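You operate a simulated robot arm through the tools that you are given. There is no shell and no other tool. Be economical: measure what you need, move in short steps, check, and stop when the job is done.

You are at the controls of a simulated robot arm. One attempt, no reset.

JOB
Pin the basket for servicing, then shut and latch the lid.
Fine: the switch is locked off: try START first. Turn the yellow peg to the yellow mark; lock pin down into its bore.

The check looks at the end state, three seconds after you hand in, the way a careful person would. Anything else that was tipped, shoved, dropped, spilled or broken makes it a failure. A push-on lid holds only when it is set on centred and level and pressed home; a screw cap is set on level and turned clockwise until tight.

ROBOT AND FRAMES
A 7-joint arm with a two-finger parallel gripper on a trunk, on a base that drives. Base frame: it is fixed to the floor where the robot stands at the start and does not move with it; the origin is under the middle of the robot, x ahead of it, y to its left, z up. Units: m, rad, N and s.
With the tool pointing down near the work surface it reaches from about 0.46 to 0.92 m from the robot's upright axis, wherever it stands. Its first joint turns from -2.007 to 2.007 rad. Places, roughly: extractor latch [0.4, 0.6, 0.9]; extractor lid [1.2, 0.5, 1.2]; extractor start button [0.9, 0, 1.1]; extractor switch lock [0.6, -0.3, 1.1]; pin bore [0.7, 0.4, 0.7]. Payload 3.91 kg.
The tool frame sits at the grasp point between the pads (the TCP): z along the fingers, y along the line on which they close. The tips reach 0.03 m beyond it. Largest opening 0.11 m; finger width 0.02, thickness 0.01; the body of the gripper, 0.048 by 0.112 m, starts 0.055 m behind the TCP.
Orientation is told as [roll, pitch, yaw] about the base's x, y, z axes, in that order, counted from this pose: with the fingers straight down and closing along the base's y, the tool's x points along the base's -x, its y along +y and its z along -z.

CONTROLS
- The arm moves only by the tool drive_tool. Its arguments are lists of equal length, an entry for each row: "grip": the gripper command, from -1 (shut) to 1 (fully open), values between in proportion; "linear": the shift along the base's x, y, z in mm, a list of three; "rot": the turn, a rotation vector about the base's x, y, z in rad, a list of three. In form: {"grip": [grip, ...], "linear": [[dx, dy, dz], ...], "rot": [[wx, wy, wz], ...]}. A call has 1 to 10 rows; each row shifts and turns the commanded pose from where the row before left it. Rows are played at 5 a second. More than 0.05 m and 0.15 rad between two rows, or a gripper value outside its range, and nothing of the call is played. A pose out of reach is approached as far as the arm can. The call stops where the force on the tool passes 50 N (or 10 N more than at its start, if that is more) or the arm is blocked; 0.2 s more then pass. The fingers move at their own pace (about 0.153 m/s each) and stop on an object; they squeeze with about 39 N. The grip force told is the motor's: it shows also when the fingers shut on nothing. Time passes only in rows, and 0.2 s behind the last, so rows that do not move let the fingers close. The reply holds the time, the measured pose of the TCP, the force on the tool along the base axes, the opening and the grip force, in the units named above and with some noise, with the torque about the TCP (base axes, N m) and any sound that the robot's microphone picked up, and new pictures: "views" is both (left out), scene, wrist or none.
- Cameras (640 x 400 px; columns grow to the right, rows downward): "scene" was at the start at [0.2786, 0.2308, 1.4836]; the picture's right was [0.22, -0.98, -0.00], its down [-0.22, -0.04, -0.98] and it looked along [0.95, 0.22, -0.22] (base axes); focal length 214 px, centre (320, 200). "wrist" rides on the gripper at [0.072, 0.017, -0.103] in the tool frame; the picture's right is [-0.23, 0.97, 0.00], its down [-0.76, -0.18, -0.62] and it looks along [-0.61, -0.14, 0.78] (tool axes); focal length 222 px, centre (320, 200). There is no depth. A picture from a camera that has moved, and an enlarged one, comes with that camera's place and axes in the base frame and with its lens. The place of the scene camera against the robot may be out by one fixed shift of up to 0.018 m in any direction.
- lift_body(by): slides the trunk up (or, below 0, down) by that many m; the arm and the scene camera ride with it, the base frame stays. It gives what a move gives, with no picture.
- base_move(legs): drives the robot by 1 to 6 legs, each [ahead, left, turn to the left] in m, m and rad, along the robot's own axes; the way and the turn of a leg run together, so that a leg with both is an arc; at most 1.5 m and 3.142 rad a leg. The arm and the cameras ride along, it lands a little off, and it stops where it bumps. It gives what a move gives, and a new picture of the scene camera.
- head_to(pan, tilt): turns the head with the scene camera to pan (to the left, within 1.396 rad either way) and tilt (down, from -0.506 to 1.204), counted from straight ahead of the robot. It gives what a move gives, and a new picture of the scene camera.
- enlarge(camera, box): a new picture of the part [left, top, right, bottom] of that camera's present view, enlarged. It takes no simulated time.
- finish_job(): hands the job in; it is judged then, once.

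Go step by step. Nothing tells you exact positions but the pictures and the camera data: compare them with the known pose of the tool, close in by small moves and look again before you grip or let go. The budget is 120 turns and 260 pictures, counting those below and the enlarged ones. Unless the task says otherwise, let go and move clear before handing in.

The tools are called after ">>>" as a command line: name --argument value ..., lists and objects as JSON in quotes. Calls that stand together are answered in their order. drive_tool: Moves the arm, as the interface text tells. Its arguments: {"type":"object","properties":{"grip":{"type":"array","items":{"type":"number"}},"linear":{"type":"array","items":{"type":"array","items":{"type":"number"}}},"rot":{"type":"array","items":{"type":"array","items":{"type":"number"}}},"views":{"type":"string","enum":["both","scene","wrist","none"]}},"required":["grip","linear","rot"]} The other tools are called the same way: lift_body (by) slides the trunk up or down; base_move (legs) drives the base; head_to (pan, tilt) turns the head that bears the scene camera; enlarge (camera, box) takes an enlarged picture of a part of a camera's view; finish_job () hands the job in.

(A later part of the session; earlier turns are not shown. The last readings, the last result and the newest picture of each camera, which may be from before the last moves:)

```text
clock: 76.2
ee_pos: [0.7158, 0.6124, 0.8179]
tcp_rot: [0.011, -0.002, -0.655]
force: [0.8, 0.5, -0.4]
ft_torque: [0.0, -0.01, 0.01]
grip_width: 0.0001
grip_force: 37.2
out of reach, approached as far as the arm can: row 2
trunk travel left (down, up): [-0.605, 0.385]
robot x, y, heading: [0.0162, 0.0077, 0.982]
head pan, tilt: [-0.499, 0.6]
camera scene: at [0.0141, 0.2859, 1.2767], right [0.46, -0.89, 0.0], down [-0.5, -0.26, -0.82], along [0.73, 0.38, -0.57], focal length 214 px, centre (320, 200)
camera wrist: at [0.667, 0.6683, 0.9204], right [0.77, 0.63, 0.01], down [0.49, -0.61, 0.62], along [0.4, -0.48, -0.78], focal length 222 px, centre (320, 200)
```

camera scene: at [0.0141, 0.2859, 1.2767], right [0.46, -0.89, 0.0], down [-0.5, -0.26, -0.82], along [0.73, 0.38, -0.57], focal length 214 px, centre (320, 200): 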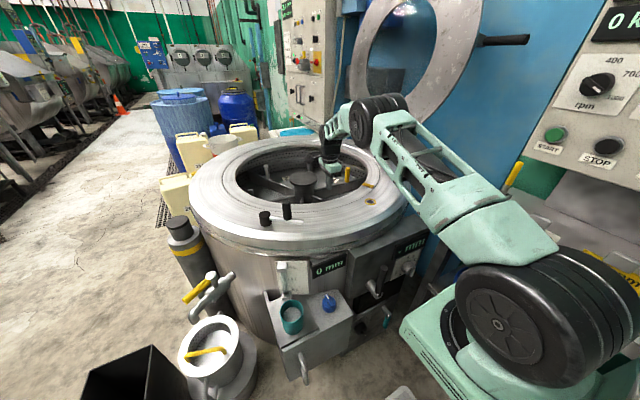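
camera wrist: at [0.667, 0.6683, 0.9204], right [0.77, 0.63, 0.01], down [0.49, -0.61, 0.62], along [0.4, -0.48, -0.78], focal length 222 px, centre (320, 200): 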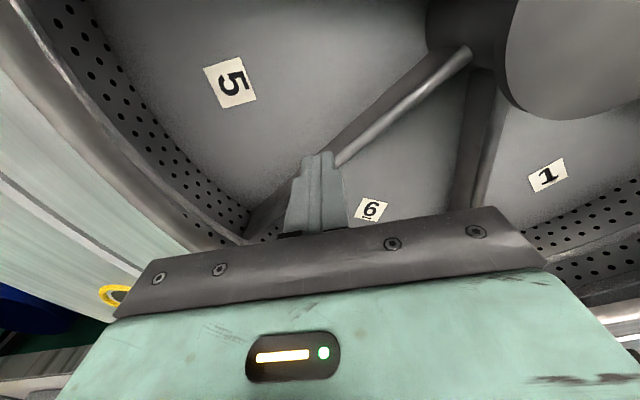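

Yaw -0.65 moves freely, and the basket seems to have turned a little already. I'll push the spoke itself at a smaller radius, where the body fits easily: move to its +x side and descend.

>>> drive_tool --grip '[-1, -1, -1, -1, -1, -1]' --linear '[[40, 5, 0], [40, 5, 0], [10, 0, 0], [0, 0, -35], [0, 0, -25], [0, 0, -20]]' --rot '[[0, 0, 0], [0, 0, 0], [0, 0, 0], [0, 0, 0], [0, 0, 0], [0, 0, 0]]'

```text
clock: 77.6
ee_pos: [0.7777, 0.6002, 0.7381]
tcp_rot: [0.011, -0.002, -0.654]
force: [-0.1, -0.1, -0.1]
ft_torque: [-0.01, -0.01, -0.01]
grip_width: 0.0
grip_force: 38.1
out of reach, approached as far as the arm can: row 2, 3, 5
trunk travel left (down, up): [-0.605, 0.385]
robot x, y, heading: [0.0139, 0.0053, 0.982]
head pan, tilt: [-0.499, 0.6]
camera scene: at [0.0137, 0.2859, 1.2768], right [0.46, -0.89, 0.0], down [-0.5, -0.26, -0.83], along [0.73, 0.38, -0.56], focal length 214 px, centre (320, 200)
camera wrist: at [0.7296, 0.6564, 0.8409], right [0.77, 0.63, 0.01], down [0.49, -0.61, 0.62], along [0.4, -0.47, -0.78], focal length 222 px, centre (320, 200)
```

scene: 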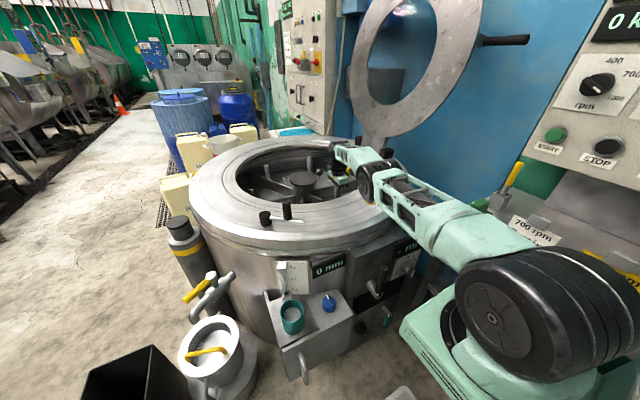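
wrist: 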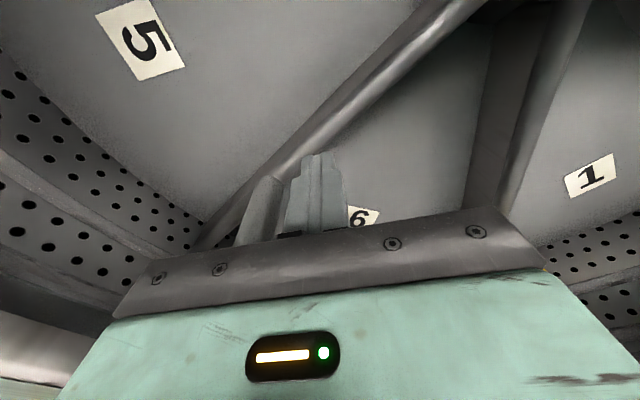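

The fingers are on compartment 6's side of the spoke. Push clockwise along the arc.

>>> drive_tool --grip '[-1, -1, -1, -1, -1, -1]' --linear '[[-17, 2, 0], [-17, 3, 0], [-14, 4, 0], [-14, 5, 0], [-12, 6, 0], [-10, 6, 0]]' --rot '[[0, 0, 0], [0, 0, 0], [0, 0, 0], [0, 0, 0], [0, 0, 0], [0, 0, 0]]'

```text
clock: 79.0
ee_pos: [0.6945, 0.628, 0.7375]
tcp_rot: [0.013, 0.0, -0.654]
force: [0.9, -0.2, 1.0]
ft_torque: [0.02, 0.03, -0.03]
grip_width: 0.0
grip_force: 37.5
trunk travel left (down, up): [-0.605, 0.385]
robot x, y, heading: [0.0109, 0.0074, 0.986]
head pan, tilt: [-0.499, 0.6]
camera scene: at [0.0138, 0.2859, 1.2768], right [0.46, -0.89, 0.0], down [-0.5, -0.26, -0.82], along [0.73, 0.38, -0.57], focal length 214 px, centre (320, 200)
camera wrist: at [0.6451, 0.6826, 0.8404], right [0.77, 0.63, 0.01], down [0.49, -0.61, 0.62], along [0.4, -0.47, -0.78], focal length 222 px, centre (320, 200)
```

scene: 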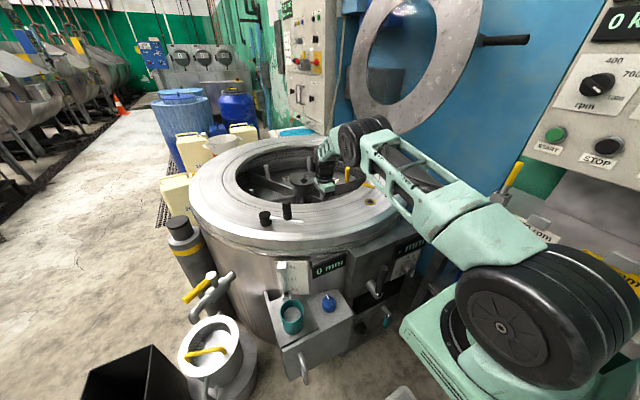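
wrist: 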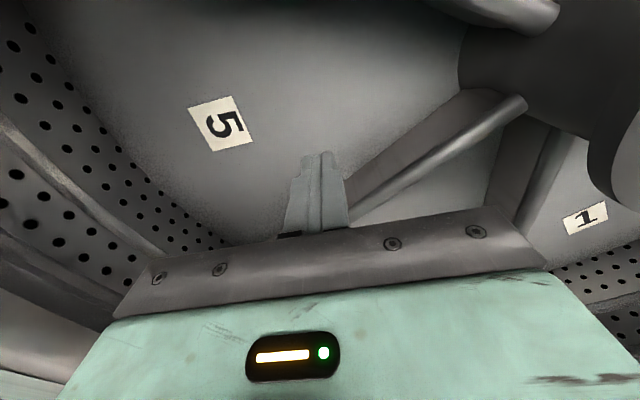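

The fingers passed over the spoke, so I need to go deeper. I'll probe the depth here in compartment 5.

>>> drive_tool --grip '[-1, -1, -1, -1]' --linear '[[0, 0, -20], [0, 0, -15], [0, 0, -10], [0, 0, -10]]' --rot '[[0, 0, 0], [0, 0, 0], [0, 0, 0], [0, 0, 0]]' --views "wrist"

```text
clock: 80.0
ee_pos: [0.6942, 0.626, 0.6825]
tcp_rot: [0.012, -0.002, -0.654]
force: [-0.1, -0.3, 0.1]
ft_torque: [0.02, 0.01, -0.03]
grip_width: 0.0
grip_force: 37.6
trunk travel left (down, up): [-0.605, 0.385]
robot x, y, heading: [0.0129, 0.0037, 0.976]
head pan, tilt: [-0.499, 0.6]
camera wrist: at [0.6454, 0.682, 0.7856], right [0.77, 0.63, 0.01], down [0.49, -0.61, 0.62], along [0.4, -0.47, -0.78], focal length 222 px, centre (320, 200)
```

wrist: 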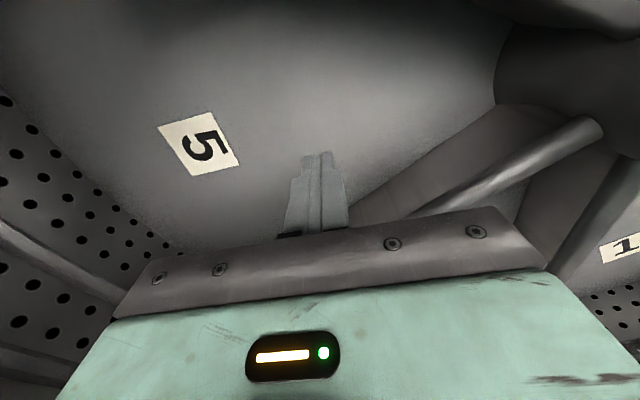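

Depth is fine. Go up and over to compartment 6's side again, with the trunk a bit lower for reach, then down.

>>> drive_tool --grip '[-1, -1, -1, -1, -1, -1]' --linear '[[0, 0, 45], [0, 0, 45], [0, 0, 40], [30, -5, 0], [30, -5, 0], [25, -3, 0]]' --rot '[[0, 0, 0], [0, 0, 0], [0, 0, 0], [0, 0, 0], [0, 0, 0], [0, 0, 0]]' --views "none"

>>> lift_body --by -0.08

>>> drive_tool --grip '[-1, -1, -1]' --linear '[[15, 0, 0], [5, 0, -25], [0, 0, -25]]' --rot '[[0, 0, 0], [0, 0, 0], [0, 0, 0]]'

```text
clock: 81.4
ee_pos: [0.7759, 0.6104, 0.8132]
tcp_rot: [0.011, -0.001, -0.655]
force: [-0.3, -0.3, 0.6]
ft_torque: [-0.03, -0.02, 0.02]
grip_width: 0.0001
grip_force: 37.6
out of reach, approached as far as the arm can: row 6
trunk travel left (down, up): [-0.605, 0.385]
robot x, y, heading: [0.0126, 0.0086, 0.983]
head pan, tilt: [-0.499, 0.6]
```

```text
clock: 82.5
ee_pos: [0.7769, 0.6113, 0.732]
tcp_rot: [0.013, -0.001, -0.655]
force: [0.4, -0.2, 0.4]
ft_torque: [-0.03, -0.02, 0.04]
grip_width: 0.0
grip_force: 37.7
trunk travel left (down, up): [-0.525, 0.465]
robot x, y, heading: [0.0151, 0.0114, 0.983]
head pan, tilt: [-0.499, 0.6]
```

```text
clock: 83.4
ee_pos: [0.7865, 0.6012, 0.701]
tcp_rot: [0.03, -0.01, -0.654]
force: [3.5, -2.2, 19.9]
ft_torque: [-1.11, 0.61, 0.24]
grip_width: 0.0
grip_force: 37.6
out of reach, approached as far as the arm can: row 1, 2
trunk travel left (down, up): [-0.525, 0.465]
robot x, y, heading: [0.0143, 0.0074, 0.99]
head pan, tilt: [-0.499, 0.6]
stopped in row 3: the force on the tool passed its limit at 59 N (the readings are from after the stop); the commanded pose is now the measured one
camera scene: at [0.013, 0.2852, 1.1971], right [0.46, -0.89, 0.0], down [-0.5, -0.26, -0.83], along [0.73, 0.38, -0.56], focal length 214 px, centre (320, 200)
camera wrist: at [0.7369, 0.6555, 0.8035], right [0.77, 0.63, 0.03], down [0.48, -0.62, 0.63], along [0.42, -0.47, -0.78], focal length 222 px, centre (320, 200)
```

scene: 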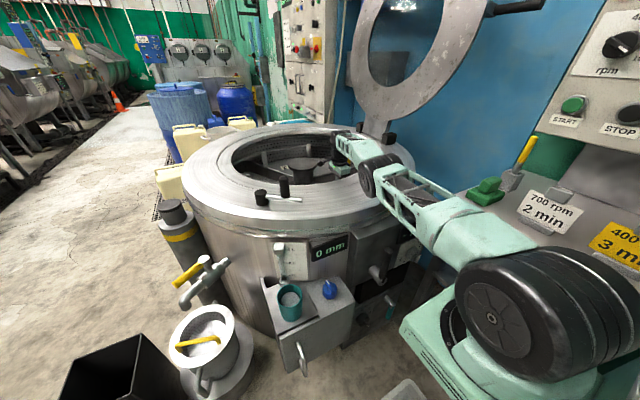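
wrist: 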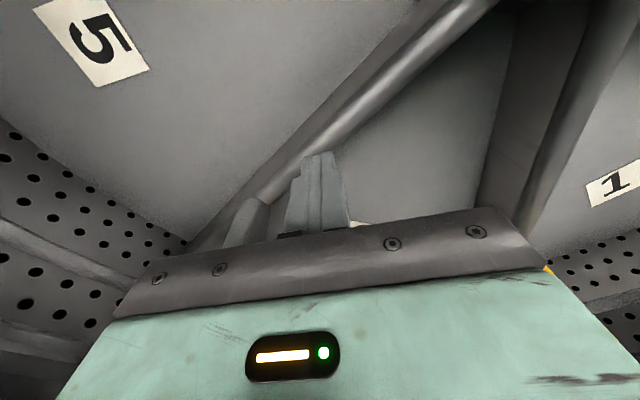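

The gripper body came down on the post top. I rise a bit, move toward the hub, and descend again.

>>> drive_tool --grip '[-1, -1, -1, -1, -1, -1]' --linear '[[0, 0, 25], [3, 20, 5], [3, 18, 0], [0, 0, -20], [0, 0, -15], [0, 0, -10]]' --rot '[[0, 0, 0], [0, 0, 0], [0, 0, 0], [0, 0, 0], [0, 0, 0], [0, 0, 0]]' --views "wrist"

```text
clock: 84.7
ee_pos: [0.7774, 0.6149, 0.7006]
tcp_rot: [0.045, -0.016, -0.654]
force: [-3.0, -10.3, 22.4]
ft_torque: [-0.5, -0.02, 0.17]
grip_width: 0.0
grip_force: 37.4
out of reach, approached as far as the arm can: row 2, 3, 5
trunk travel left (down, up): [-0.525, 0.465]
robot x, y, heading: [0.014, 0.0093, 0.982]
head pan, tilt: [-0.499, 0.6]
stopped in row 6: the force on the tool passed its limit at 62 N (the readings are from after the stop); the commanded pose is now the measured one
camera wrist: at [0.7246, 0.668, 0.8018], right [0.77, 0.63, 0.05], down [0.47, -0.62, 0.63], along [0.43, -0.46, -0.78], focal length 222 px, centre (320, 200)
```

wrist: 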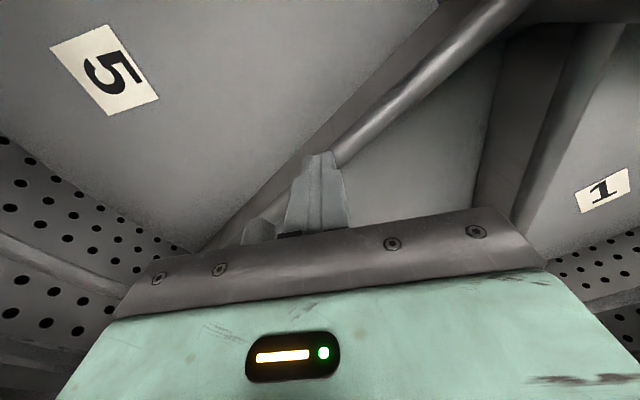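

The fingertip sits on the rod. I'll raise the tool and drive the base 6 cm closer so I can get properly behind the spoke.

>>> drive_tool --grip '[-1, -1, -1]' --linear '[[0, 0, 45], [0, 0, 45], [-10, 10, 20]]' --rot '[[-0.03, 0.015, 0], [0, 0, 0], [0, 0, 0]]' --views "none"

>>> base_move --legs '[[0.035, -0.05, 0]]'

>>> drive_tool --grip '[-1]' --linear '[[0, 0, 0]]' --rot '[[0, 0, 0]]' --views "wrist"

```text
clock: 85.5
ee_pos: [0.7609, 0.6219, 0.8058]
tcp_rot: [0.007, -0.018, -0.652]
force: [-0.5, -0.1, -0.4]
ft_torque: [0.0, 0.0, -0.02]
grip_width: 0.0
grip_force: 37.0
out of reach, approached as far as the arm can: row 1
trunk travel left (down, up): [-0.525, 0.465]
robot x, y, heading: [0.0142, 0.0079, 0.982]
head pan, tilt: [-0.499, 0.6]
```

```text
clock: 86.5
ee_pos: [0.8215, 0.625, 0.805]
tcp_rot: [0.008, -0.019, -0.654]
force: [0.3, -0.7, -1.0]
ft_torque: [0.02, 0.01, 0.0]
grip_width: 0.0
grip_force: 37.8
trunk travel left (down, up): [-0.525, 0.465]
robot x, y, heading: [0.0742, 0.0136, 0.981]
head pan, tilt: [-0.499, 0.6]
camera scene: at [0.0745, 0.2877, 1.1968], right [0.46, -0.89, 0.0], down [-0.5, -0.26, -0.82], along [0.73, 0.38, -0.57], focal length 214 px, centre (320, 200)
```

scene: 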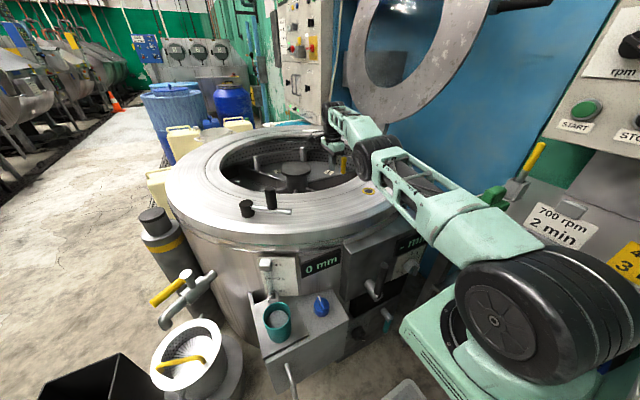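

```text
clock: 86.9
ee_pos: [0.8221, 0.6245, 0.8052]
tcp_rot: [0.005, -0.018, -0.653]
force: [0.0, -0.8, 0.3]
ft_torque: [-0.01, -0.01, -0.01]
grip_width: 0.0
grip_force: 37.2
trunk travel left (down, up): [-0.525, 0.465]
robot x, y, heading: [0.0755, 0.0063, 0.983]
head pan, tilt: [-0.499, 0.6]
camera wrist: at [0.7717, 0.6815, 0.9064], right [0.77, 0.64, 0.01], down [0.48, -0.6, 0.64], along [0.41, -0.49, -0.77], focal length 222 px, centre (320, 200)
```

wrist: 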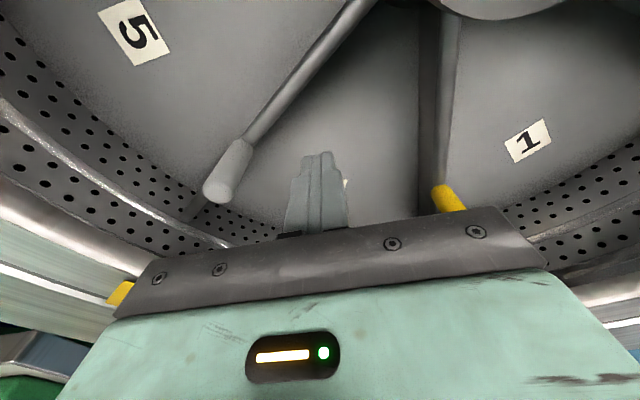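

Now the fingers are cleanly inside compartment 6. Descend to TCP z≈0.67.

>>> drive_tool --grip '[-1, -1, -1, -1]' --linear '[[0, -5, -40], [0, -5, -40], [0, -5, -35], [0, 0, -20]]' --rot '[[0, 0, 0], [0, 0, 0], [0, 0, 0], [0, 0, 0]]' --views "wrist"

```text
clock: 87.9
ee_pos: [0.8284, 0.612, 0.6696]
tcp_rot: [0.007, -0.02, -0.653]
force: [0.3, -0.3, -0.5]
ft_torque: [0.0, -0.01, 0.04]
grip_width: 0.0001
grip_force: 37.9
out of reach, approached as far as the arm can: row 2
trunk travel left (down, up): [-0.525, 0.465]
robot x, y, heading: [0.0776, 0.0089, 0.979]
head pan, tilt: [-0.499, 0.6]
camera wrist: at [0.7775, 0.6699, 0.7712], right [0.77, 0.64, 0.01], down [0.48, -0.6, 0.64], along [0.41, -0.49, -0.77], focal length 222 px, centre (320, 200)
```

wrist: 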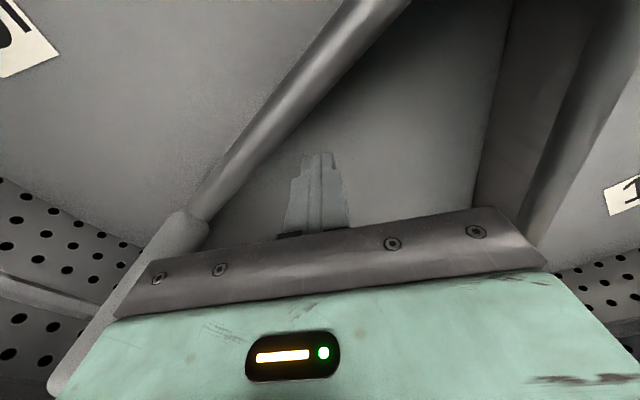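

Good depth beside the spoke. Push it round the arc.

>>> drive_tool --grip '[-1, -1, -1, -1, -1, -1]' --linear '[[-16, -5, 0], [-14, -1, 0], [-13, -1, 0], [-14, 1, 0], [-13, 2, 0], [-13, 4, 0]]' --rot '[[0, 0, 0], [0, 0, 0], [0, 0, 0], [0, 0, 0], [0, 0, 0], [0, 0, 0]]'

```text
clock: 89.3
ee_pos: [0.7824, 0.6566, 0.663]
tcp_rot: [0.003, -0.015, -0.651]
force: [1.1, -0.3, -0.4]
ft_torque: [0.04, 0.05, 0.0]
grip_width: 0.0
grip_force: 37.6
out of reach, approached as far as the arm can: row 1, 2, 3, 4, 5, 6
trunk travel left (down, up): [-0.525, 0.465]
robot x, y, heading: [0.0771, 0.0098, 0.983]
head pan, tilt: [-0.499, 0.6]
camera scene: at [0.0742, 0.2877, 1.1968], right [0.47, -0.89, 0.0], down [-0.5, -0.26, -0.82], along [0.73, 0.38, -0.57], focal length 214 px, centre (320, 200)
camera wrist: at [0.7313, 0.7137, 0.7641], right [0.77, 0.64, 0.01], down [0.49, -0.6, 0.63], along [0.41, -0.49, -0.77], focal length 222 px, centre (320, 200)
```

scene: 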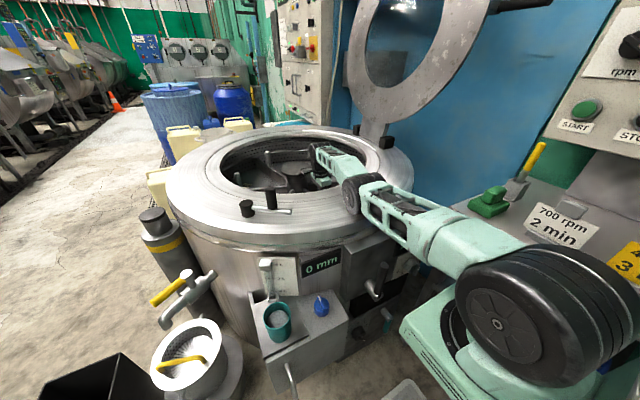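
wrist: 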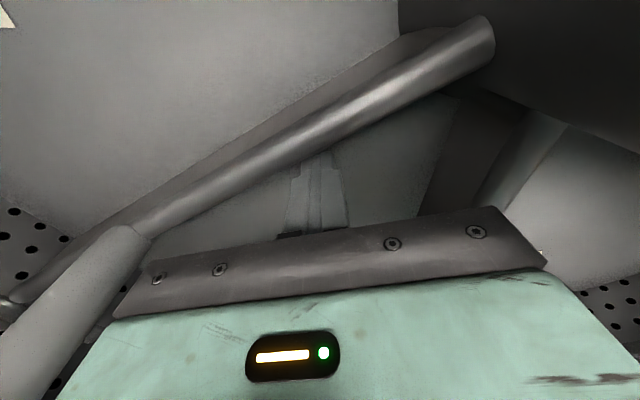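

The arm got stuck at full stretch (a singular pose). I'll lift out, then bring the base 5 cm closer.

>>> drive_tool --grip '[-1, -1, -1, -1, -1]' --linear '[[5, 0, 40], [5, 0, 40], [0, 0, 40], [0, 0, 30], [-20, 0, 0]]' --rot '[[0, 0, 0], [0, 0, 0], [0, 0, 0], [0, 0, 0], [0, 0, 0]]' --views "none"

>>> base_move --legs '[[0.055, 0, 0]]'

>>> drive_tool --grip '[-1, -1]' --linear '[[-20, -30, 0], [0, -25, 0]]' --rot '[[0, 0, 0], [0, 0, 0]]'

```text
clock: 90.5
ee_pos: [0.7807, 0.6604, 0.8151]
tcp_rot: [0.008, -0.019, -0.653]
force: [-0.4, -0.7, -0.1]
ft_torque: [0.0, -0.01, 0.01]
grip_width: 0.0
grip_force: 38.2
out of reach, approached as far as the arm can: row 5
trunk travel left (down, up): [-0.525, 0.465]
robot x, y, heading: [0.0766, 0.0054, 0.982]
head pan, tilt: [-0.499, 0.6]
```

```text
clock: 91.4
ee_pos: [0.81, 0.7069, 0.8163]
tcp_rot: [0.006, -0.018, -0.651]
force: [-0.5, 0.5, 0.4]
ft_torque: [0.03, 0.01, 0.04]
grip_width: 0.0
grip_force: 38.6
trunk travel left (down, up): [-0.525, 0.465]
robot x, y, heading: [0.1039, 0.0509, 0.985]
head pan, tilt: [-0.499, 0.6]
camera scene: at [0.1044, 0.333, 1.1968], right [0.47, -0.88, 0.0], down [-0.5, -0.26, -0.82], along [0.73, 0.38, -0.57], focal length 214 px, centre (320, 200)
```

scene: 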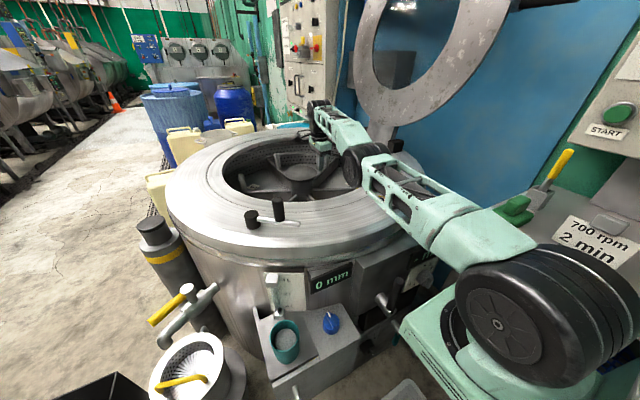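

```text
clock: 92.0
ee_pos: [0.822, 0.6942, 0.818]
tcp_rot: [0.003, -0.019, -0.65]
force: [-0.2, 0.8, -0.6]
ft_torque: [0.03, 0.0, -0.02]
grip_width: 0.0002
grip_force: 37.5
out of reach, approached as far as the arm can: row 1, 2
trunk travel left (down, up): [-0.525, 0.465]
robot x, y, heading: [0.1075, 0.0554, 0.986]
head pan, tilt: [-0.499, 0.6]
camera scene: at [0.1043, 0.3331, 1.1968], right [0.47, -0.88, 0.0], down [-0.5, -0.26, -0.83], along [0.73, 0.38, -0.56], focal length 214 px, centre (320, 200)
camera wrist: at [0.7727, 0.7503, 0.9183], right [0.77, 0.64, 0.01], down [0.49, -0.6, 0.64], along [0.41, -0.49, -0.77], focal length 222 px, centre (320, 200)
```

scene: 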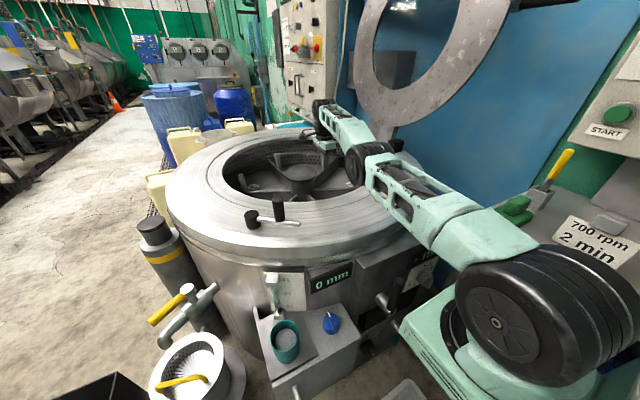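
wrist: 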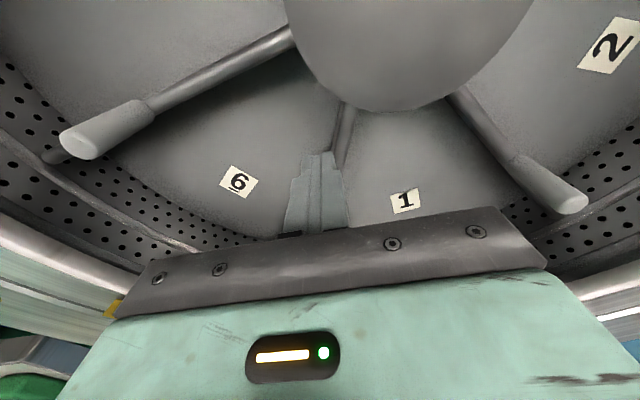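

The elbow is locked straight. As before, I'll break this by moving up with some yaw and then inward.

>>> drive_tool --grip '[-1, -1, -1, -1, -1]' --linear '[[-10, -10, 35], [-15, -15, 35], [-20, -20, 20], [-20, -20, 0], [-20, -20, 0]]' --rot '[[0, 0, 0.12], [0, 0, 0.12], [0, 0, 0.12], [0, 0, 0], [0, 0, 0]]' --views "scene"

```text
clock: 93.2
ee_pos: [0.8072, 0.6813, 0.9303]
tcp_rot: [0.005, -0.019, -0.292]
force: [0.0, -1.1, -0.3]
ft_torque: [-0.02, -0.02, -0.02]
grip_width: 0.0
grip_force: 37.5
out of reach, approached as far as the arm can: row 1, 2, 3, 4, 5
trunk travel left (down, up): [-0.525, 0.465]
robot x, y, heading: [0.1068, 0.053, 0.982]
head pan, tilt: [-0.499, 0.6]
camera scene: at [0.1045, 0.3331, 1.1968], right [0.47, -0.88, 0.0], down [-0.5, -0.26, -0.82], along [0.73, 0.38, -0.57], focal length 214 px, centre (320, 200)
```

scene: 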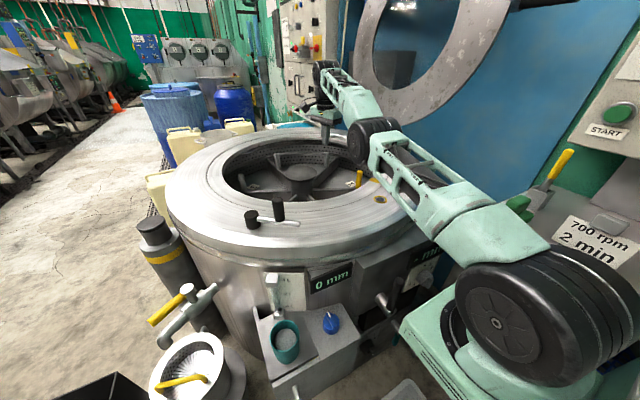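

>>> drive_tool --grip '[-1, -1, -1, -1, -1, -1]' --linear '[[0, 0, 45], [0, 0, 45], [-15, 20, 0], [-30, 0, 0], [-30, 0, 0], [-20, 0, 0]]' --rot '[[0, 0, 0.1], [0, 0, 0.1], [0, 0, 0.1], [0, 0, 0], [0, 0, 0], [0, 0, 0]]' --views "scene"

```text
clock: 94.6
ee_pos: [0.7092, 0.7153, 1.0343]
tcp_rot: [0.005, -0.017, 0.007]
force: [0.7, 0.5, 0.2]
ft_torque: [0.02, 0.02, 0.01]
grip_width: 0.0002
grip_force: 37.4
out of reach, approached as far as the arm can: row 1, 2, 3, 4, 5, 6
trunk travel left (down, up): [-0.525, 0.465]
robot x, y, heading: [0.1077, 0.0592, 0.983]
head pan, tilt: [-0.499, 0.6]
camera scene: at [0.1046, 0.3329, 1.1968], right [0.47, -0.89, 0.0], down [-0.5, -0.26, -0.82], along [0.73, 0.38, -0.57], focal length 214 px, centre (320, 200)
```

scene: 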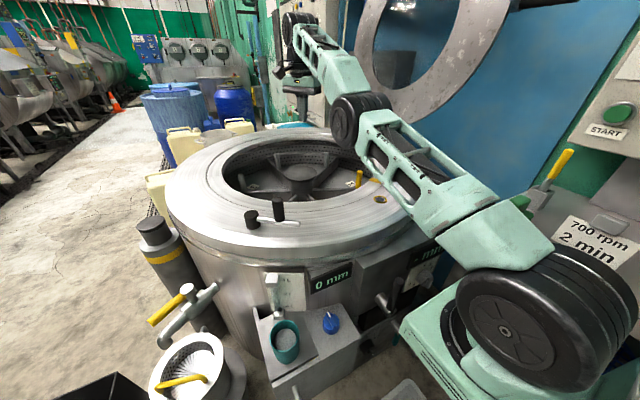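

The elbow has gone over-straight. I'll raise the trunk so the arm pitches downward, then retrace the recovery that worked (down, then up and inward).

>>> lift_body --by 0.22

>>> drive_tool --grip '[-1, -1, -1, -1, -1, -1, -1, -1]' --linear '[[0, 0, -45], [0, 0, -45], [0, 0, -45], [0, 0, -45], [0, 0, -45], [0, -10, -40], [-20, -30, 0], [-20, -30, 0]]' --rot '[[0, 0, 0], [0, 0, 0], [0, 0, 0], [0, 0, 0], [0, 0, 0], [0, 0, 0], [0, 0, 0], [0, 0, 0]]' --views "scene"

```text
clock: 96.9
ee_pos: [0.7091, 0.7154, 1.2535]
tcp_rot: [0.006, -0.016, 0.009]
force: [-1.0, -0.3, 0.8]
ft_torque: [0.01, 0.0, -0.01]
grip_width: 0.0
grip_force: 37.7
trunk travel left (down, up): [-0.745, 0.245]
robot x, y, heading: [0.1079, 0.0546, 0.983]
head pan, tilt: [-0.499, 0.6]
```

```text
clock: 98.7
ee_pos: [0.7476, 0.7603, 1.0071]
tcp_rot: [0.004, -0.016, 0.008]
force: [0.5, 0.2, 0.2]
ft_torque: [-0.02, -0.01, 0.0]
grip_width: 0.0
grip_force: 37.9
out of reach, approached as far as the arm can: row 1, 2, 3, 4, 5, 6, 7, 8
trunk travel left (down, up): [-0.745, 0.245]
robot x, y, heading: [0.1056, 0.0553, 0.982]
head pan, tilt: [-0.499, 0.6]
camera scene: at [0.1044, 0.333, 1.4168], right [0.47, -0.88, 0.0], down [-0.5, -0.26, -0.83], along [0.73, 0.38, -0.57], focal length 214 px, centre (320, 200)
```

scene: 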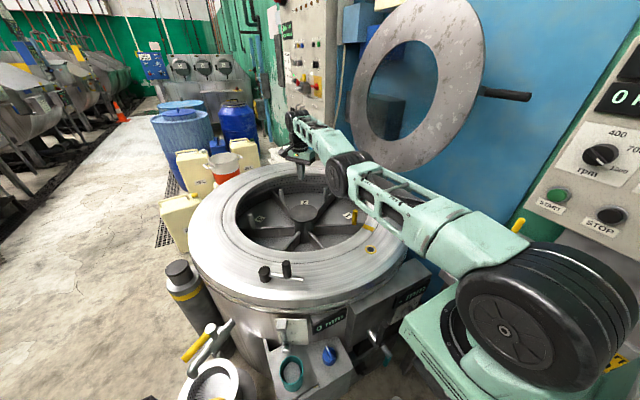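

The basket has in fact rotated some; the yellow peg is much nearer the mark. Continue down, then up and inward.

>>> drive_tool --grip '[-1, -1, -1, -1, -1, -1, -1, -1]' --linear '[[0, 0, -45], [0, 0, -45], [-10, -20, 30], [-20, -30, 30], [-20, -30, 30], [-20, -30, 0], [-20, -30, 0], [-20, -30, 0]]' --rot '[[0, 0, 0], [0, 0, 0], [0, 0, 0], [0, 0, 0], [0, 0, 0], [0, 0, 0], [0, 0, 0], [0, 0, 0]]' --views "scene"

>>> enlarge --camera "scene" --box '[190, 150, 450, 310]'

```text
clock: 100.5
ee_pos: [0.7528, 0.7558, 1.0098]
tcp_rot: [0.003, -0.017, 0.009]
force: [-1.0, 0.4, -0.2]
ft_torque: [0.04, 0.03, -0.02]
grip_width: 0.0001
grip_force: 37.9
out of reach, approached as far as the arm can: row 3, 4, 5, 6, 7, 8
trunk travel left (down, up): [-0.745, 0.245]
robot x, y, heading: [0.106, 0.0585, 0.986]
head pan, tilt: [-0.499, 0.6]
camera scene: at [0.1044, 0.333, 1.4168], right [0.47, -0.88, 0.0], down [-0.5, -0.26, -0.83], along [0.73, 0.38, -0.56], focal length 214 px, centre (320, 200)
```

scene: 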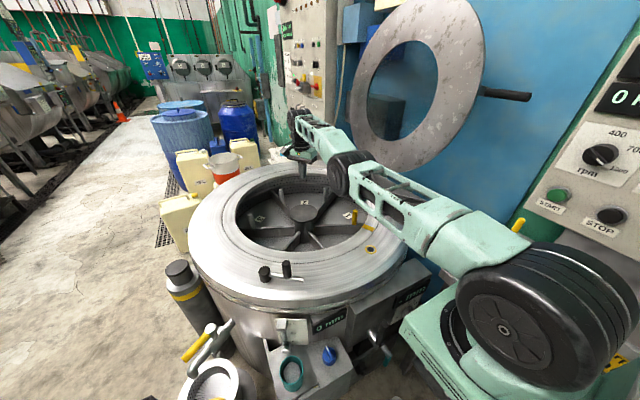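

```text
2.46 times, centred on (320, 230) of scene
camera zoom: at [0.1044, 0.333, 1.4168], right [0.47, -0.88, 0.0], down [-0.5, -0.26, -0.83], along [0.73, 0.38, -0.56], focal length 528 px, centre (320, 126)
```

zoom: 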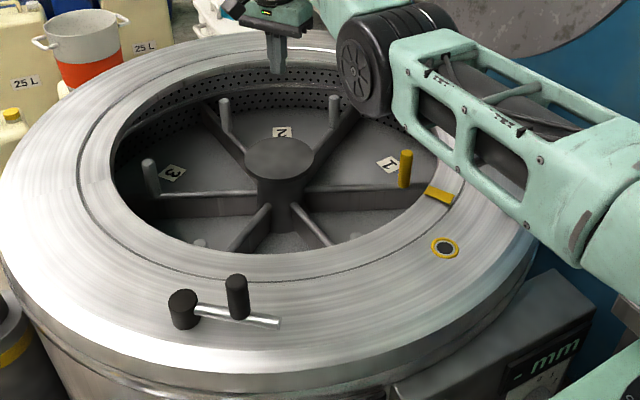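

Going down was accepted, going up wasn't. I'll go down and see where the arm actually is.

>>> drive_tool --grip '[-1, -1, -1, -1, -1]' --linear '[[0, 0, -45], [0, 0, -45], [0, 0, -20], [0, 0, 0], [0, 0, 0]]' --rot '[[0, 0, 0], [0, 0, 0], [0, 0, 0], [0, 0, 0], [0, 0, 0]]'

```text
clock: 101.7
ee_pos: [0.7538, 0.7546, 0.8993]
tcp_rot: [0.005, -0.017, 0.008]
force: [0.6, 0.1, 0.5]
ft_torque: [0.03, 0.0, -0.01]
grip_width: 0.0003
grip_force: 37.1
trunk travel left (down, up): [-0.745, 0.245]
robot x, y, heading: [0.1052, 0.0567, 0.984]
head pan, tilt: [-0.499, 0.6]
camera scene: at [0.1044, 0.333, 1.4168], right [0.47, -0.88, 0.0], down [-0.5, -0.26, -0.83], along [0.73, 0.38, -0.56], focal length 214 px, centre (320, 200)
camera wrist: at [0.6797, 0.7703, 1.0004], right [0.22, 0.98, 0.01], down [0.75, -0.17, 0.64], along [0.62, -0.13, -0.77], focal length 222 px, centre (320, 200)
```

scene: 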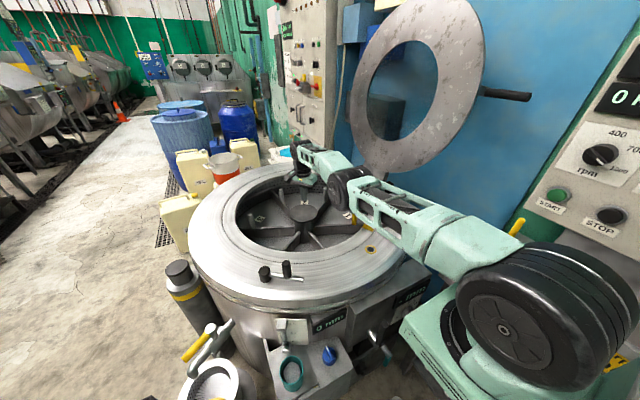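
wrist: 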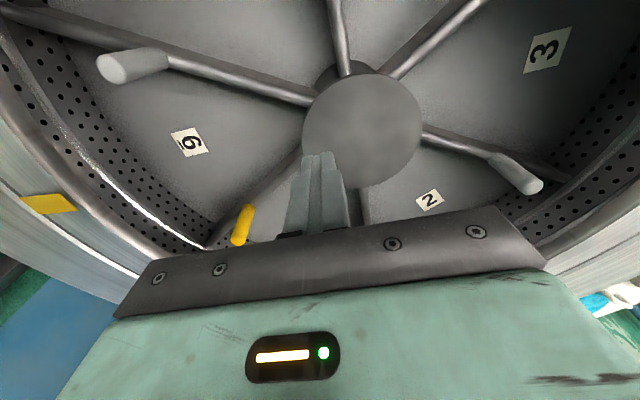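

>>> drive_tool --grip '[-1, -1, -1]' --linear '[[-15, -20, 0], [-15, -20, 0], [-15, -20, 0]]' --rot '[[0, 0, 0], [0, 0, 0], [0, 0, 0]]' --views "scene"

```text
clock: 102.5
ee_pos: [0.7533, 0.754, 0.894]
tcp_rot: [0.003, -0.019, 0.011]
force: [0.1, -0.3, 0.1]
ft_torque: [0.0, 0.03, -0.04]
grip_width: 0.0
grip_force: 37.6
out of reach, approached as far as the arm can: row 1, 2, 3
trunk travel left (down, up): [-0.745, 0.245]
robot x, y, heading: [0.1036, 0.0556, 0.984]
head pan, tilt: [-0.499, 0.6]
camera scene: at [0.1044, 0.333, 1.4168], right [0.47, -0.88, 0.0], down [-0.5, -0.26, -0.83], along [0.73, 0.38, -0.56], focal length 214 px, centre (320, 200)
```

scene: 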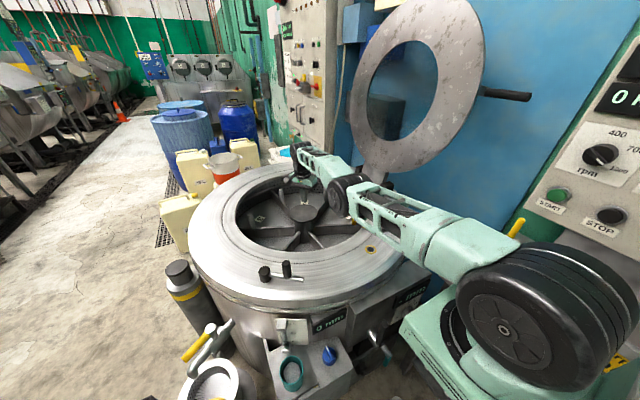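

I'll try a stronger, exactly radial inward pull at a safe height.

>>> drive_tool --grip '[-1, -1, -1, -1, -1, -1, -1, -1]' --linear '[[0, 0, 45], [0, 0, 20], [-26, -36, 0], [-26, -36, 0], [-26, -36, 0], [-26, -36, 0], [-26, -36, 0], [-26, -36, 0]]' --rot '[[0, 0, 0], [0, 0, 0], [0, 0, 0], [0, 0, 0], [0, 0, 0], [0, 0, 0], [0, 0, 0], [0, 0, 0]]' --views "scene"

```text
clock: 104.3
ee_pos: [0.754, 0.7574, 0.9591]
tcp_rot: [0.003, -0.018, 0.009]
force: [1.0, -0.3, -0.1]
ft_torque: [0.03, 0.03, -0.04]
grip_width: 0.0
grip_force: 37.9
out of reach, approached as far as the arm can: row 1, 3, 4, 5, 6, 7, 8
trunk travel left (down, up): [-0.745, 0.245]
robot x, y, heading: [0.1051, 0.0574, 0.982]
head pan, tilt: [-0.499, 0.6]
camera scene: at [0.1044, 0.333, 1.4168], right [0.47, -0.88, 0.0], down [-0.5, -0.26, -0.83], along [0.73, 0.38, -0.56], focal length 214 px, centre (320, 200)
```

scene: 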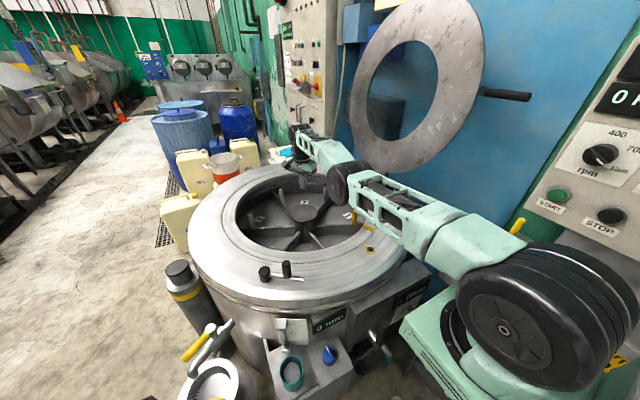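

The elbow seems to have rolled under (elbow-down), which blocks inward motion. I'll roll the tool about the arm's axis to swing the elbow sideways and then pull in.

>>> drive_tool --grip '[-1, -1, -1, -1, -1, -1, -1, -1, -1, -1]' --linear '[[0, 0, 10], [0, 0, 10], [0, 0, 10], [0, 0, 10], [0, 0, 10], [0, 0, 10], [-24, -32, 0], [-24, -32, 0], [-24, -32, 0], [-24, -32, 0]]' --rot '[[-0.08, -0.11, 0], [-0.08, -0.11, 0], [-0.08, -0.11, 0], [-0.08, -0.11, 0], [-0.08, -0.11, 0], [-0.08, -0.11, 0], [0, 0, 0], [0, 0, 0], [0, 0, 0], [0, 0, 0]]' --views "scene"

```text
clock: 106.5
ee_pos: [0.6497, 0.6161, 1.0162]
tcp_rot: [-0.564, -0.64, 0.206]
force: [0.5, -0.1, -0.7]
ft_torque: [-0.02, -0.04, -0.01]
grip_width: 0.0001
grip_force: 37.8
out of reach, approached as far as the arm can: row 3, 4, 5, 6
trunk travel left (down, up): [-0.745, 0.245]
robot x, y, heading: [0.1068, 0.0555, 0.985]
head pan, tilt: [-0.499, 0.6]
camera scene: at [0.1048, 0.3332, 1.4167], right [0.47, -0.89, 0.0], down [-0.5, -0.26, -0.82], along [0.73, 0.38, -0.57], focal length 214 px, centre (320, 200)
```

scene: 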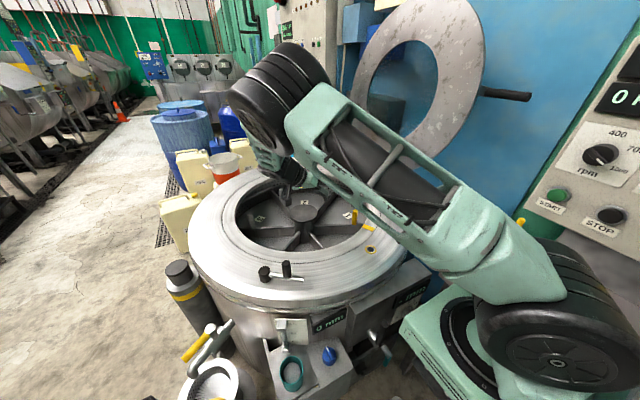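

That unlocked it: the elbow is up again. Roll the tool back to vertical here, well inside reach.

>>> drive_tool --grip '[-1, -1, -1, -1, -1, -1, -1]' --linear '[[-10, -10, 5], [0, 0, 0], [0, 0, 0], [0, 0, 0], [0, 0, 0], [0, 0, 0], [0, 0, 0]]' --rot '[[0.08, 0.11, 0], [0.08, 0.11, 0], [0.08, 0.11, 0], [0.08, 0.11, 0], [0.08, 0.11, 0], [0.08, 0.11, 0], [0, 0, 0]]'

```text
clock: 108.1
ee_pos: [0.6391, 0.6089, 1.0204]
tcp_rot: [0.006, -0.018, 0.008]
force: [-0.5, -0.3, 0.7]
ft_torque: [0.0, 0.01, -0.04]
grip_width: 0.0
grip_force: 37.2
trunk travel left (down, up): [-0.745, 0.245]
robot x, y, heading: [0.1055, 0.053, 0.983]
head pan, tilt: [-0.499, 0.6]
camera scene: at [0.1044, 0.333, 1.4168], right [0.47, -0.88, 0.0], down [-0.5, -0.26, -0.83], along [0.73, 0.38, -0.56], focal length 214 px, centre (320, 200)
camera wrist: at [0.5641, 0.6224, 1.1216], right [0.22, 0.98, 0.01], down [0.75, -0.18, 0.64], along [0.62, -0.13, -0.77], focal length 222 px, centre (320, 200)
```

scene: 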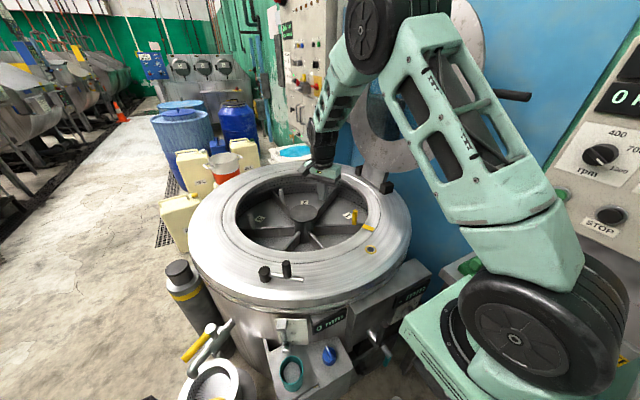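
wrist: 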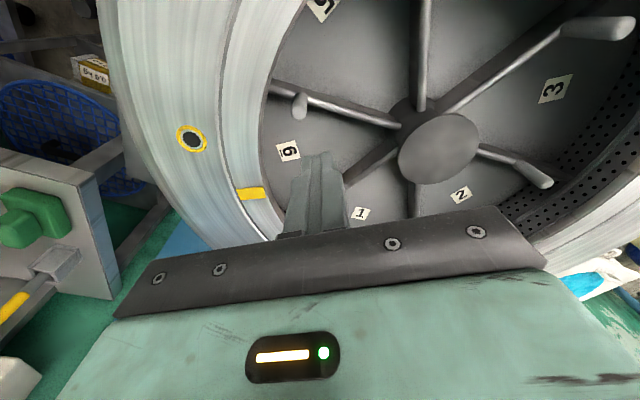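

Healthy posture again, and the basket has turned: the grey post is at about -123° now, so roughly 31° remain. Lower the trunk, then go in behind the spoke.

>>> lift_body --by -0.18

>>> drive_tool --grip '[-1, -1, -1, -1, -1, -1]' --linear '[[45, 5, 0], [44, 5, 0], [5, 0, -40], [0, 0, -45], [0, 0, -40], [0, 0, -40]]' --rot '[[0, 0, 0], [0, 0, 0], [0, 0, 0], [0, 0, 0], [0, 0, 0], [0, 0, 0]]'

```text
clock: 110.1
ee_pos: [0.6406, 0.6083, 0.8403]
tcp_rot: [0.005, -0.018, 0.009]
force: [0.1, 0.5, 0.0]
ft_torque: [-0.01, -0.01, -0.02]
grip_width: 0.0
grip_force: 37.6
trunk travel left (down, up): [-0.565, 0.425]
robot x, y, heading: [0.1053, 0.0591, 0.986]
head pan, tilt: [-0.499, 0.6]
```

```text
clock: 111.5
ee_pos: [0.7336, 0.6175, 0.6746]
tcp_rot: [0.005, -0.02, 0.008]
force: [0.2, 0.3, 0.4]
ft_torque: [0.01, -0.01, -0.03]
grip_width: 0.0
grip_force: 37.3
trunk travel left (down, up): [-0.565, 0.425]
robot x, y, heading: [0.105, 0.0546, 0.985]
head pan, tilt: [-0.499, 0.6]
camera scene: at [0.1042, 0.3328, 1.2369], right [0.47, -0.88, 0.0], down [-0.5, -0.26, -0.83], along [0.73, 0.38, -0.56], focal length 214 px, centre (320, 200)
camera wrist: at [0.6582, 0.6322, 0.775], right [0.22, 0.98, 0.01], down [0.75, -0.18, 0.64], along [0.62, -0.13, -0.77], focal length 222 px, centre (320, 200)
```

scene: 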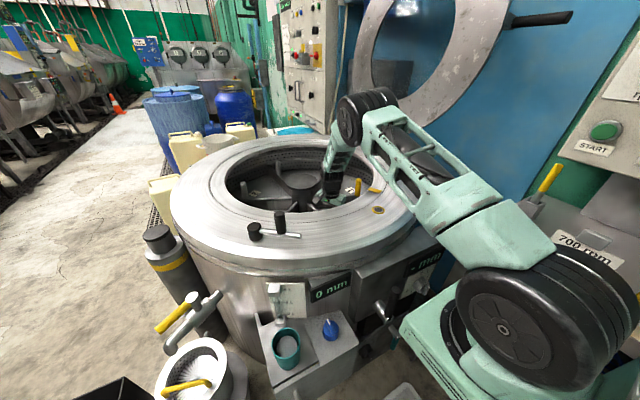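
wrist: 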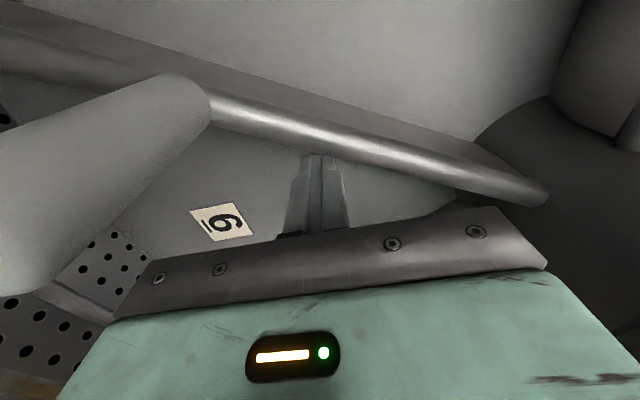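

Fingers are under rod level on the right side of the spoke. Push most of the remaining way.

>>> drive_tool --grip '[-1, -1, -1, -1, -1, -1]' --linear '[[-11, 5, 0], [-11, 6, 0], [-10, 7, 0], [-10, 8, 0], [-9, 9, 0], [-6, 7, 0]]' --rot '[[0, 0, 0], [0, 0, 0], [0, 0, 0], [0, 0, 0], [0, 0, 0], [0, 0, 0]]'

>>> enlarge --camera "scene" --box '[200, 130, 440, 280]'

```text
clock: 112.9
ee_pos: [0.6761, 0.6593, 0.6752]
tcp_rot: [0.005, -0.017, 0.01]
force: [0.7, -0.9, 0.7]
ft_torque: [0.0, -0.01, 0.02]
grip_width: 0.0
grip_force: 37.6
trunk travel left (down, up): [-0.565, 0.425]
robot x, y, heading: [0.1067, 0.0578, 0.984]
head pan, tilt: [-0.499, 0.6]
camera scene: at [0.1044, 0.333, 1.2368], right [0.47, -0.88, 0.0], down [-0.5, -0.26, -0.83], along [0.73, 0.38, -0.56], focal length 214 px, centre (320, 200)
camera wrist: at [0.6001, 0.674, 0.7761], right [0.22, 0.98, 0.01], down [0.75, -0.17, 0.64], along [0.62, -0.13, -0.77], focal length 222 px, centre (320, 200)
```

scene: 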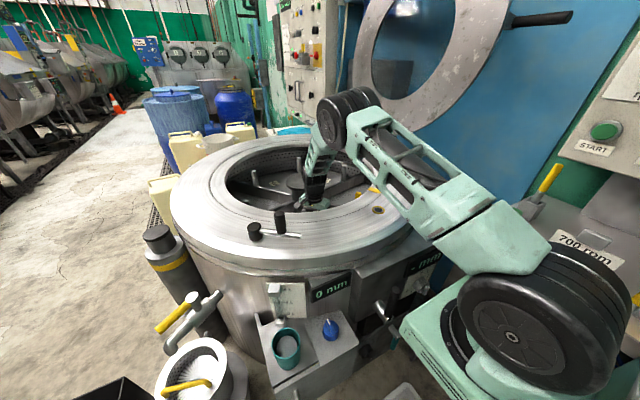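
wrist: 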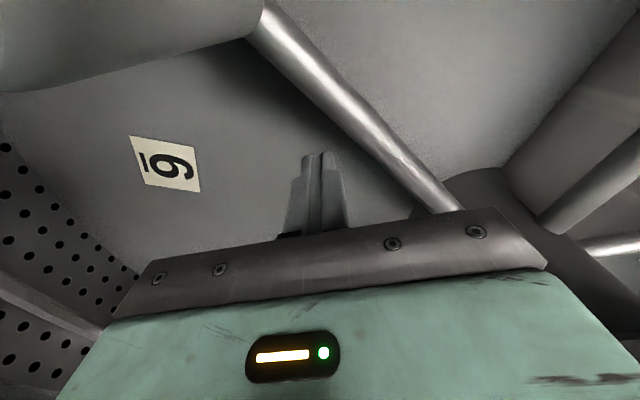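

```text
2.67 times, centred on (320, 205) of scene
camera zoom: at [0.1044, 0.333, 1.2368], right [0.47, -0.88, 0.0], down [-0.5, -0.26, -0.83], along [0.73, 0.38, -0.56], focal length 572 px, centre (320, 187)
```

zoom: 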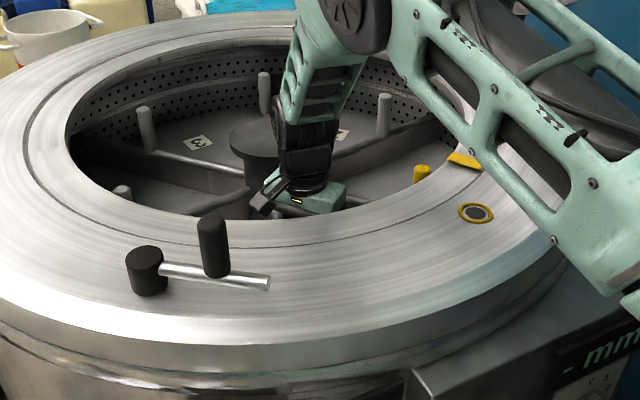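

The peg is now near the mark. I'll lift out and look from above to measure the remaining angle.

>>> drive_tool --grip '[-1, -1, -1, -1, -1, -1, -1]' --linear '[[5, -5, 40], [0, 0, 45], [0, 0, 45], [0, 0, 45], [0, 0, 45], [-30, -20, 30], [-30, -20, 30]]' --rot '[[0, 0, 0], [0, 0, 0], [0, 0, 0], [0, 0, 0], [0, 0, 0], [0, 0, 0], [0, 0, 0]]' --views "wrist"

>>> enlarge --camera "wrist" --box '[160, 40, 400, 190]'

```text
clock: 114.5
ee_pos: [0.62, 0.6168, 0.9579]
tcp_rot: [0.003, -0.018, 0.008]
force: [0.5, 1.3, -0.5]
ft_torque: [-0.03, 0.03, -0.02]
grip_width: 0.0001
grip_force: 37.9
trunk travel left (down, up): [-0.565, 0.425]
robot x, y, heading: [0.1025, 0.0534, 0.986]
head pan, tilt: [-0.499, 0.6]
camera wrist: at [0.5453, 0.6307, 1.0592], right [0.22, 0.98, 0.01], down [0.75, -0.17, 0.64], along [0.62, -0.13, -0.77], focal length 222 px, centre (320, 200)
```

wrist: 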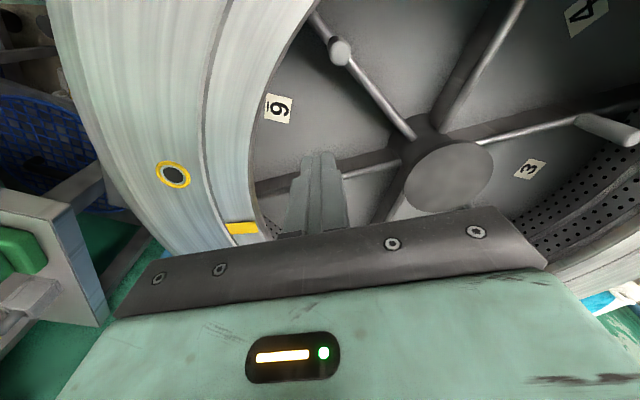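

```text
2.67 times, centred on (280, 115) of wrist
camera zoom: at [0.5453, 0.6307, 1.0592], right [0.22, 0.98, 0.01], down [0.75, -0.17, 0.64], along [0.62, -0.13, -0.77], focal length 592 px, centre (427, 427)
```

zoom: 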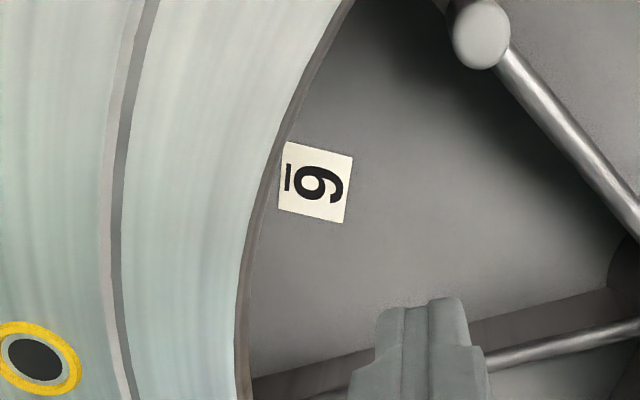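

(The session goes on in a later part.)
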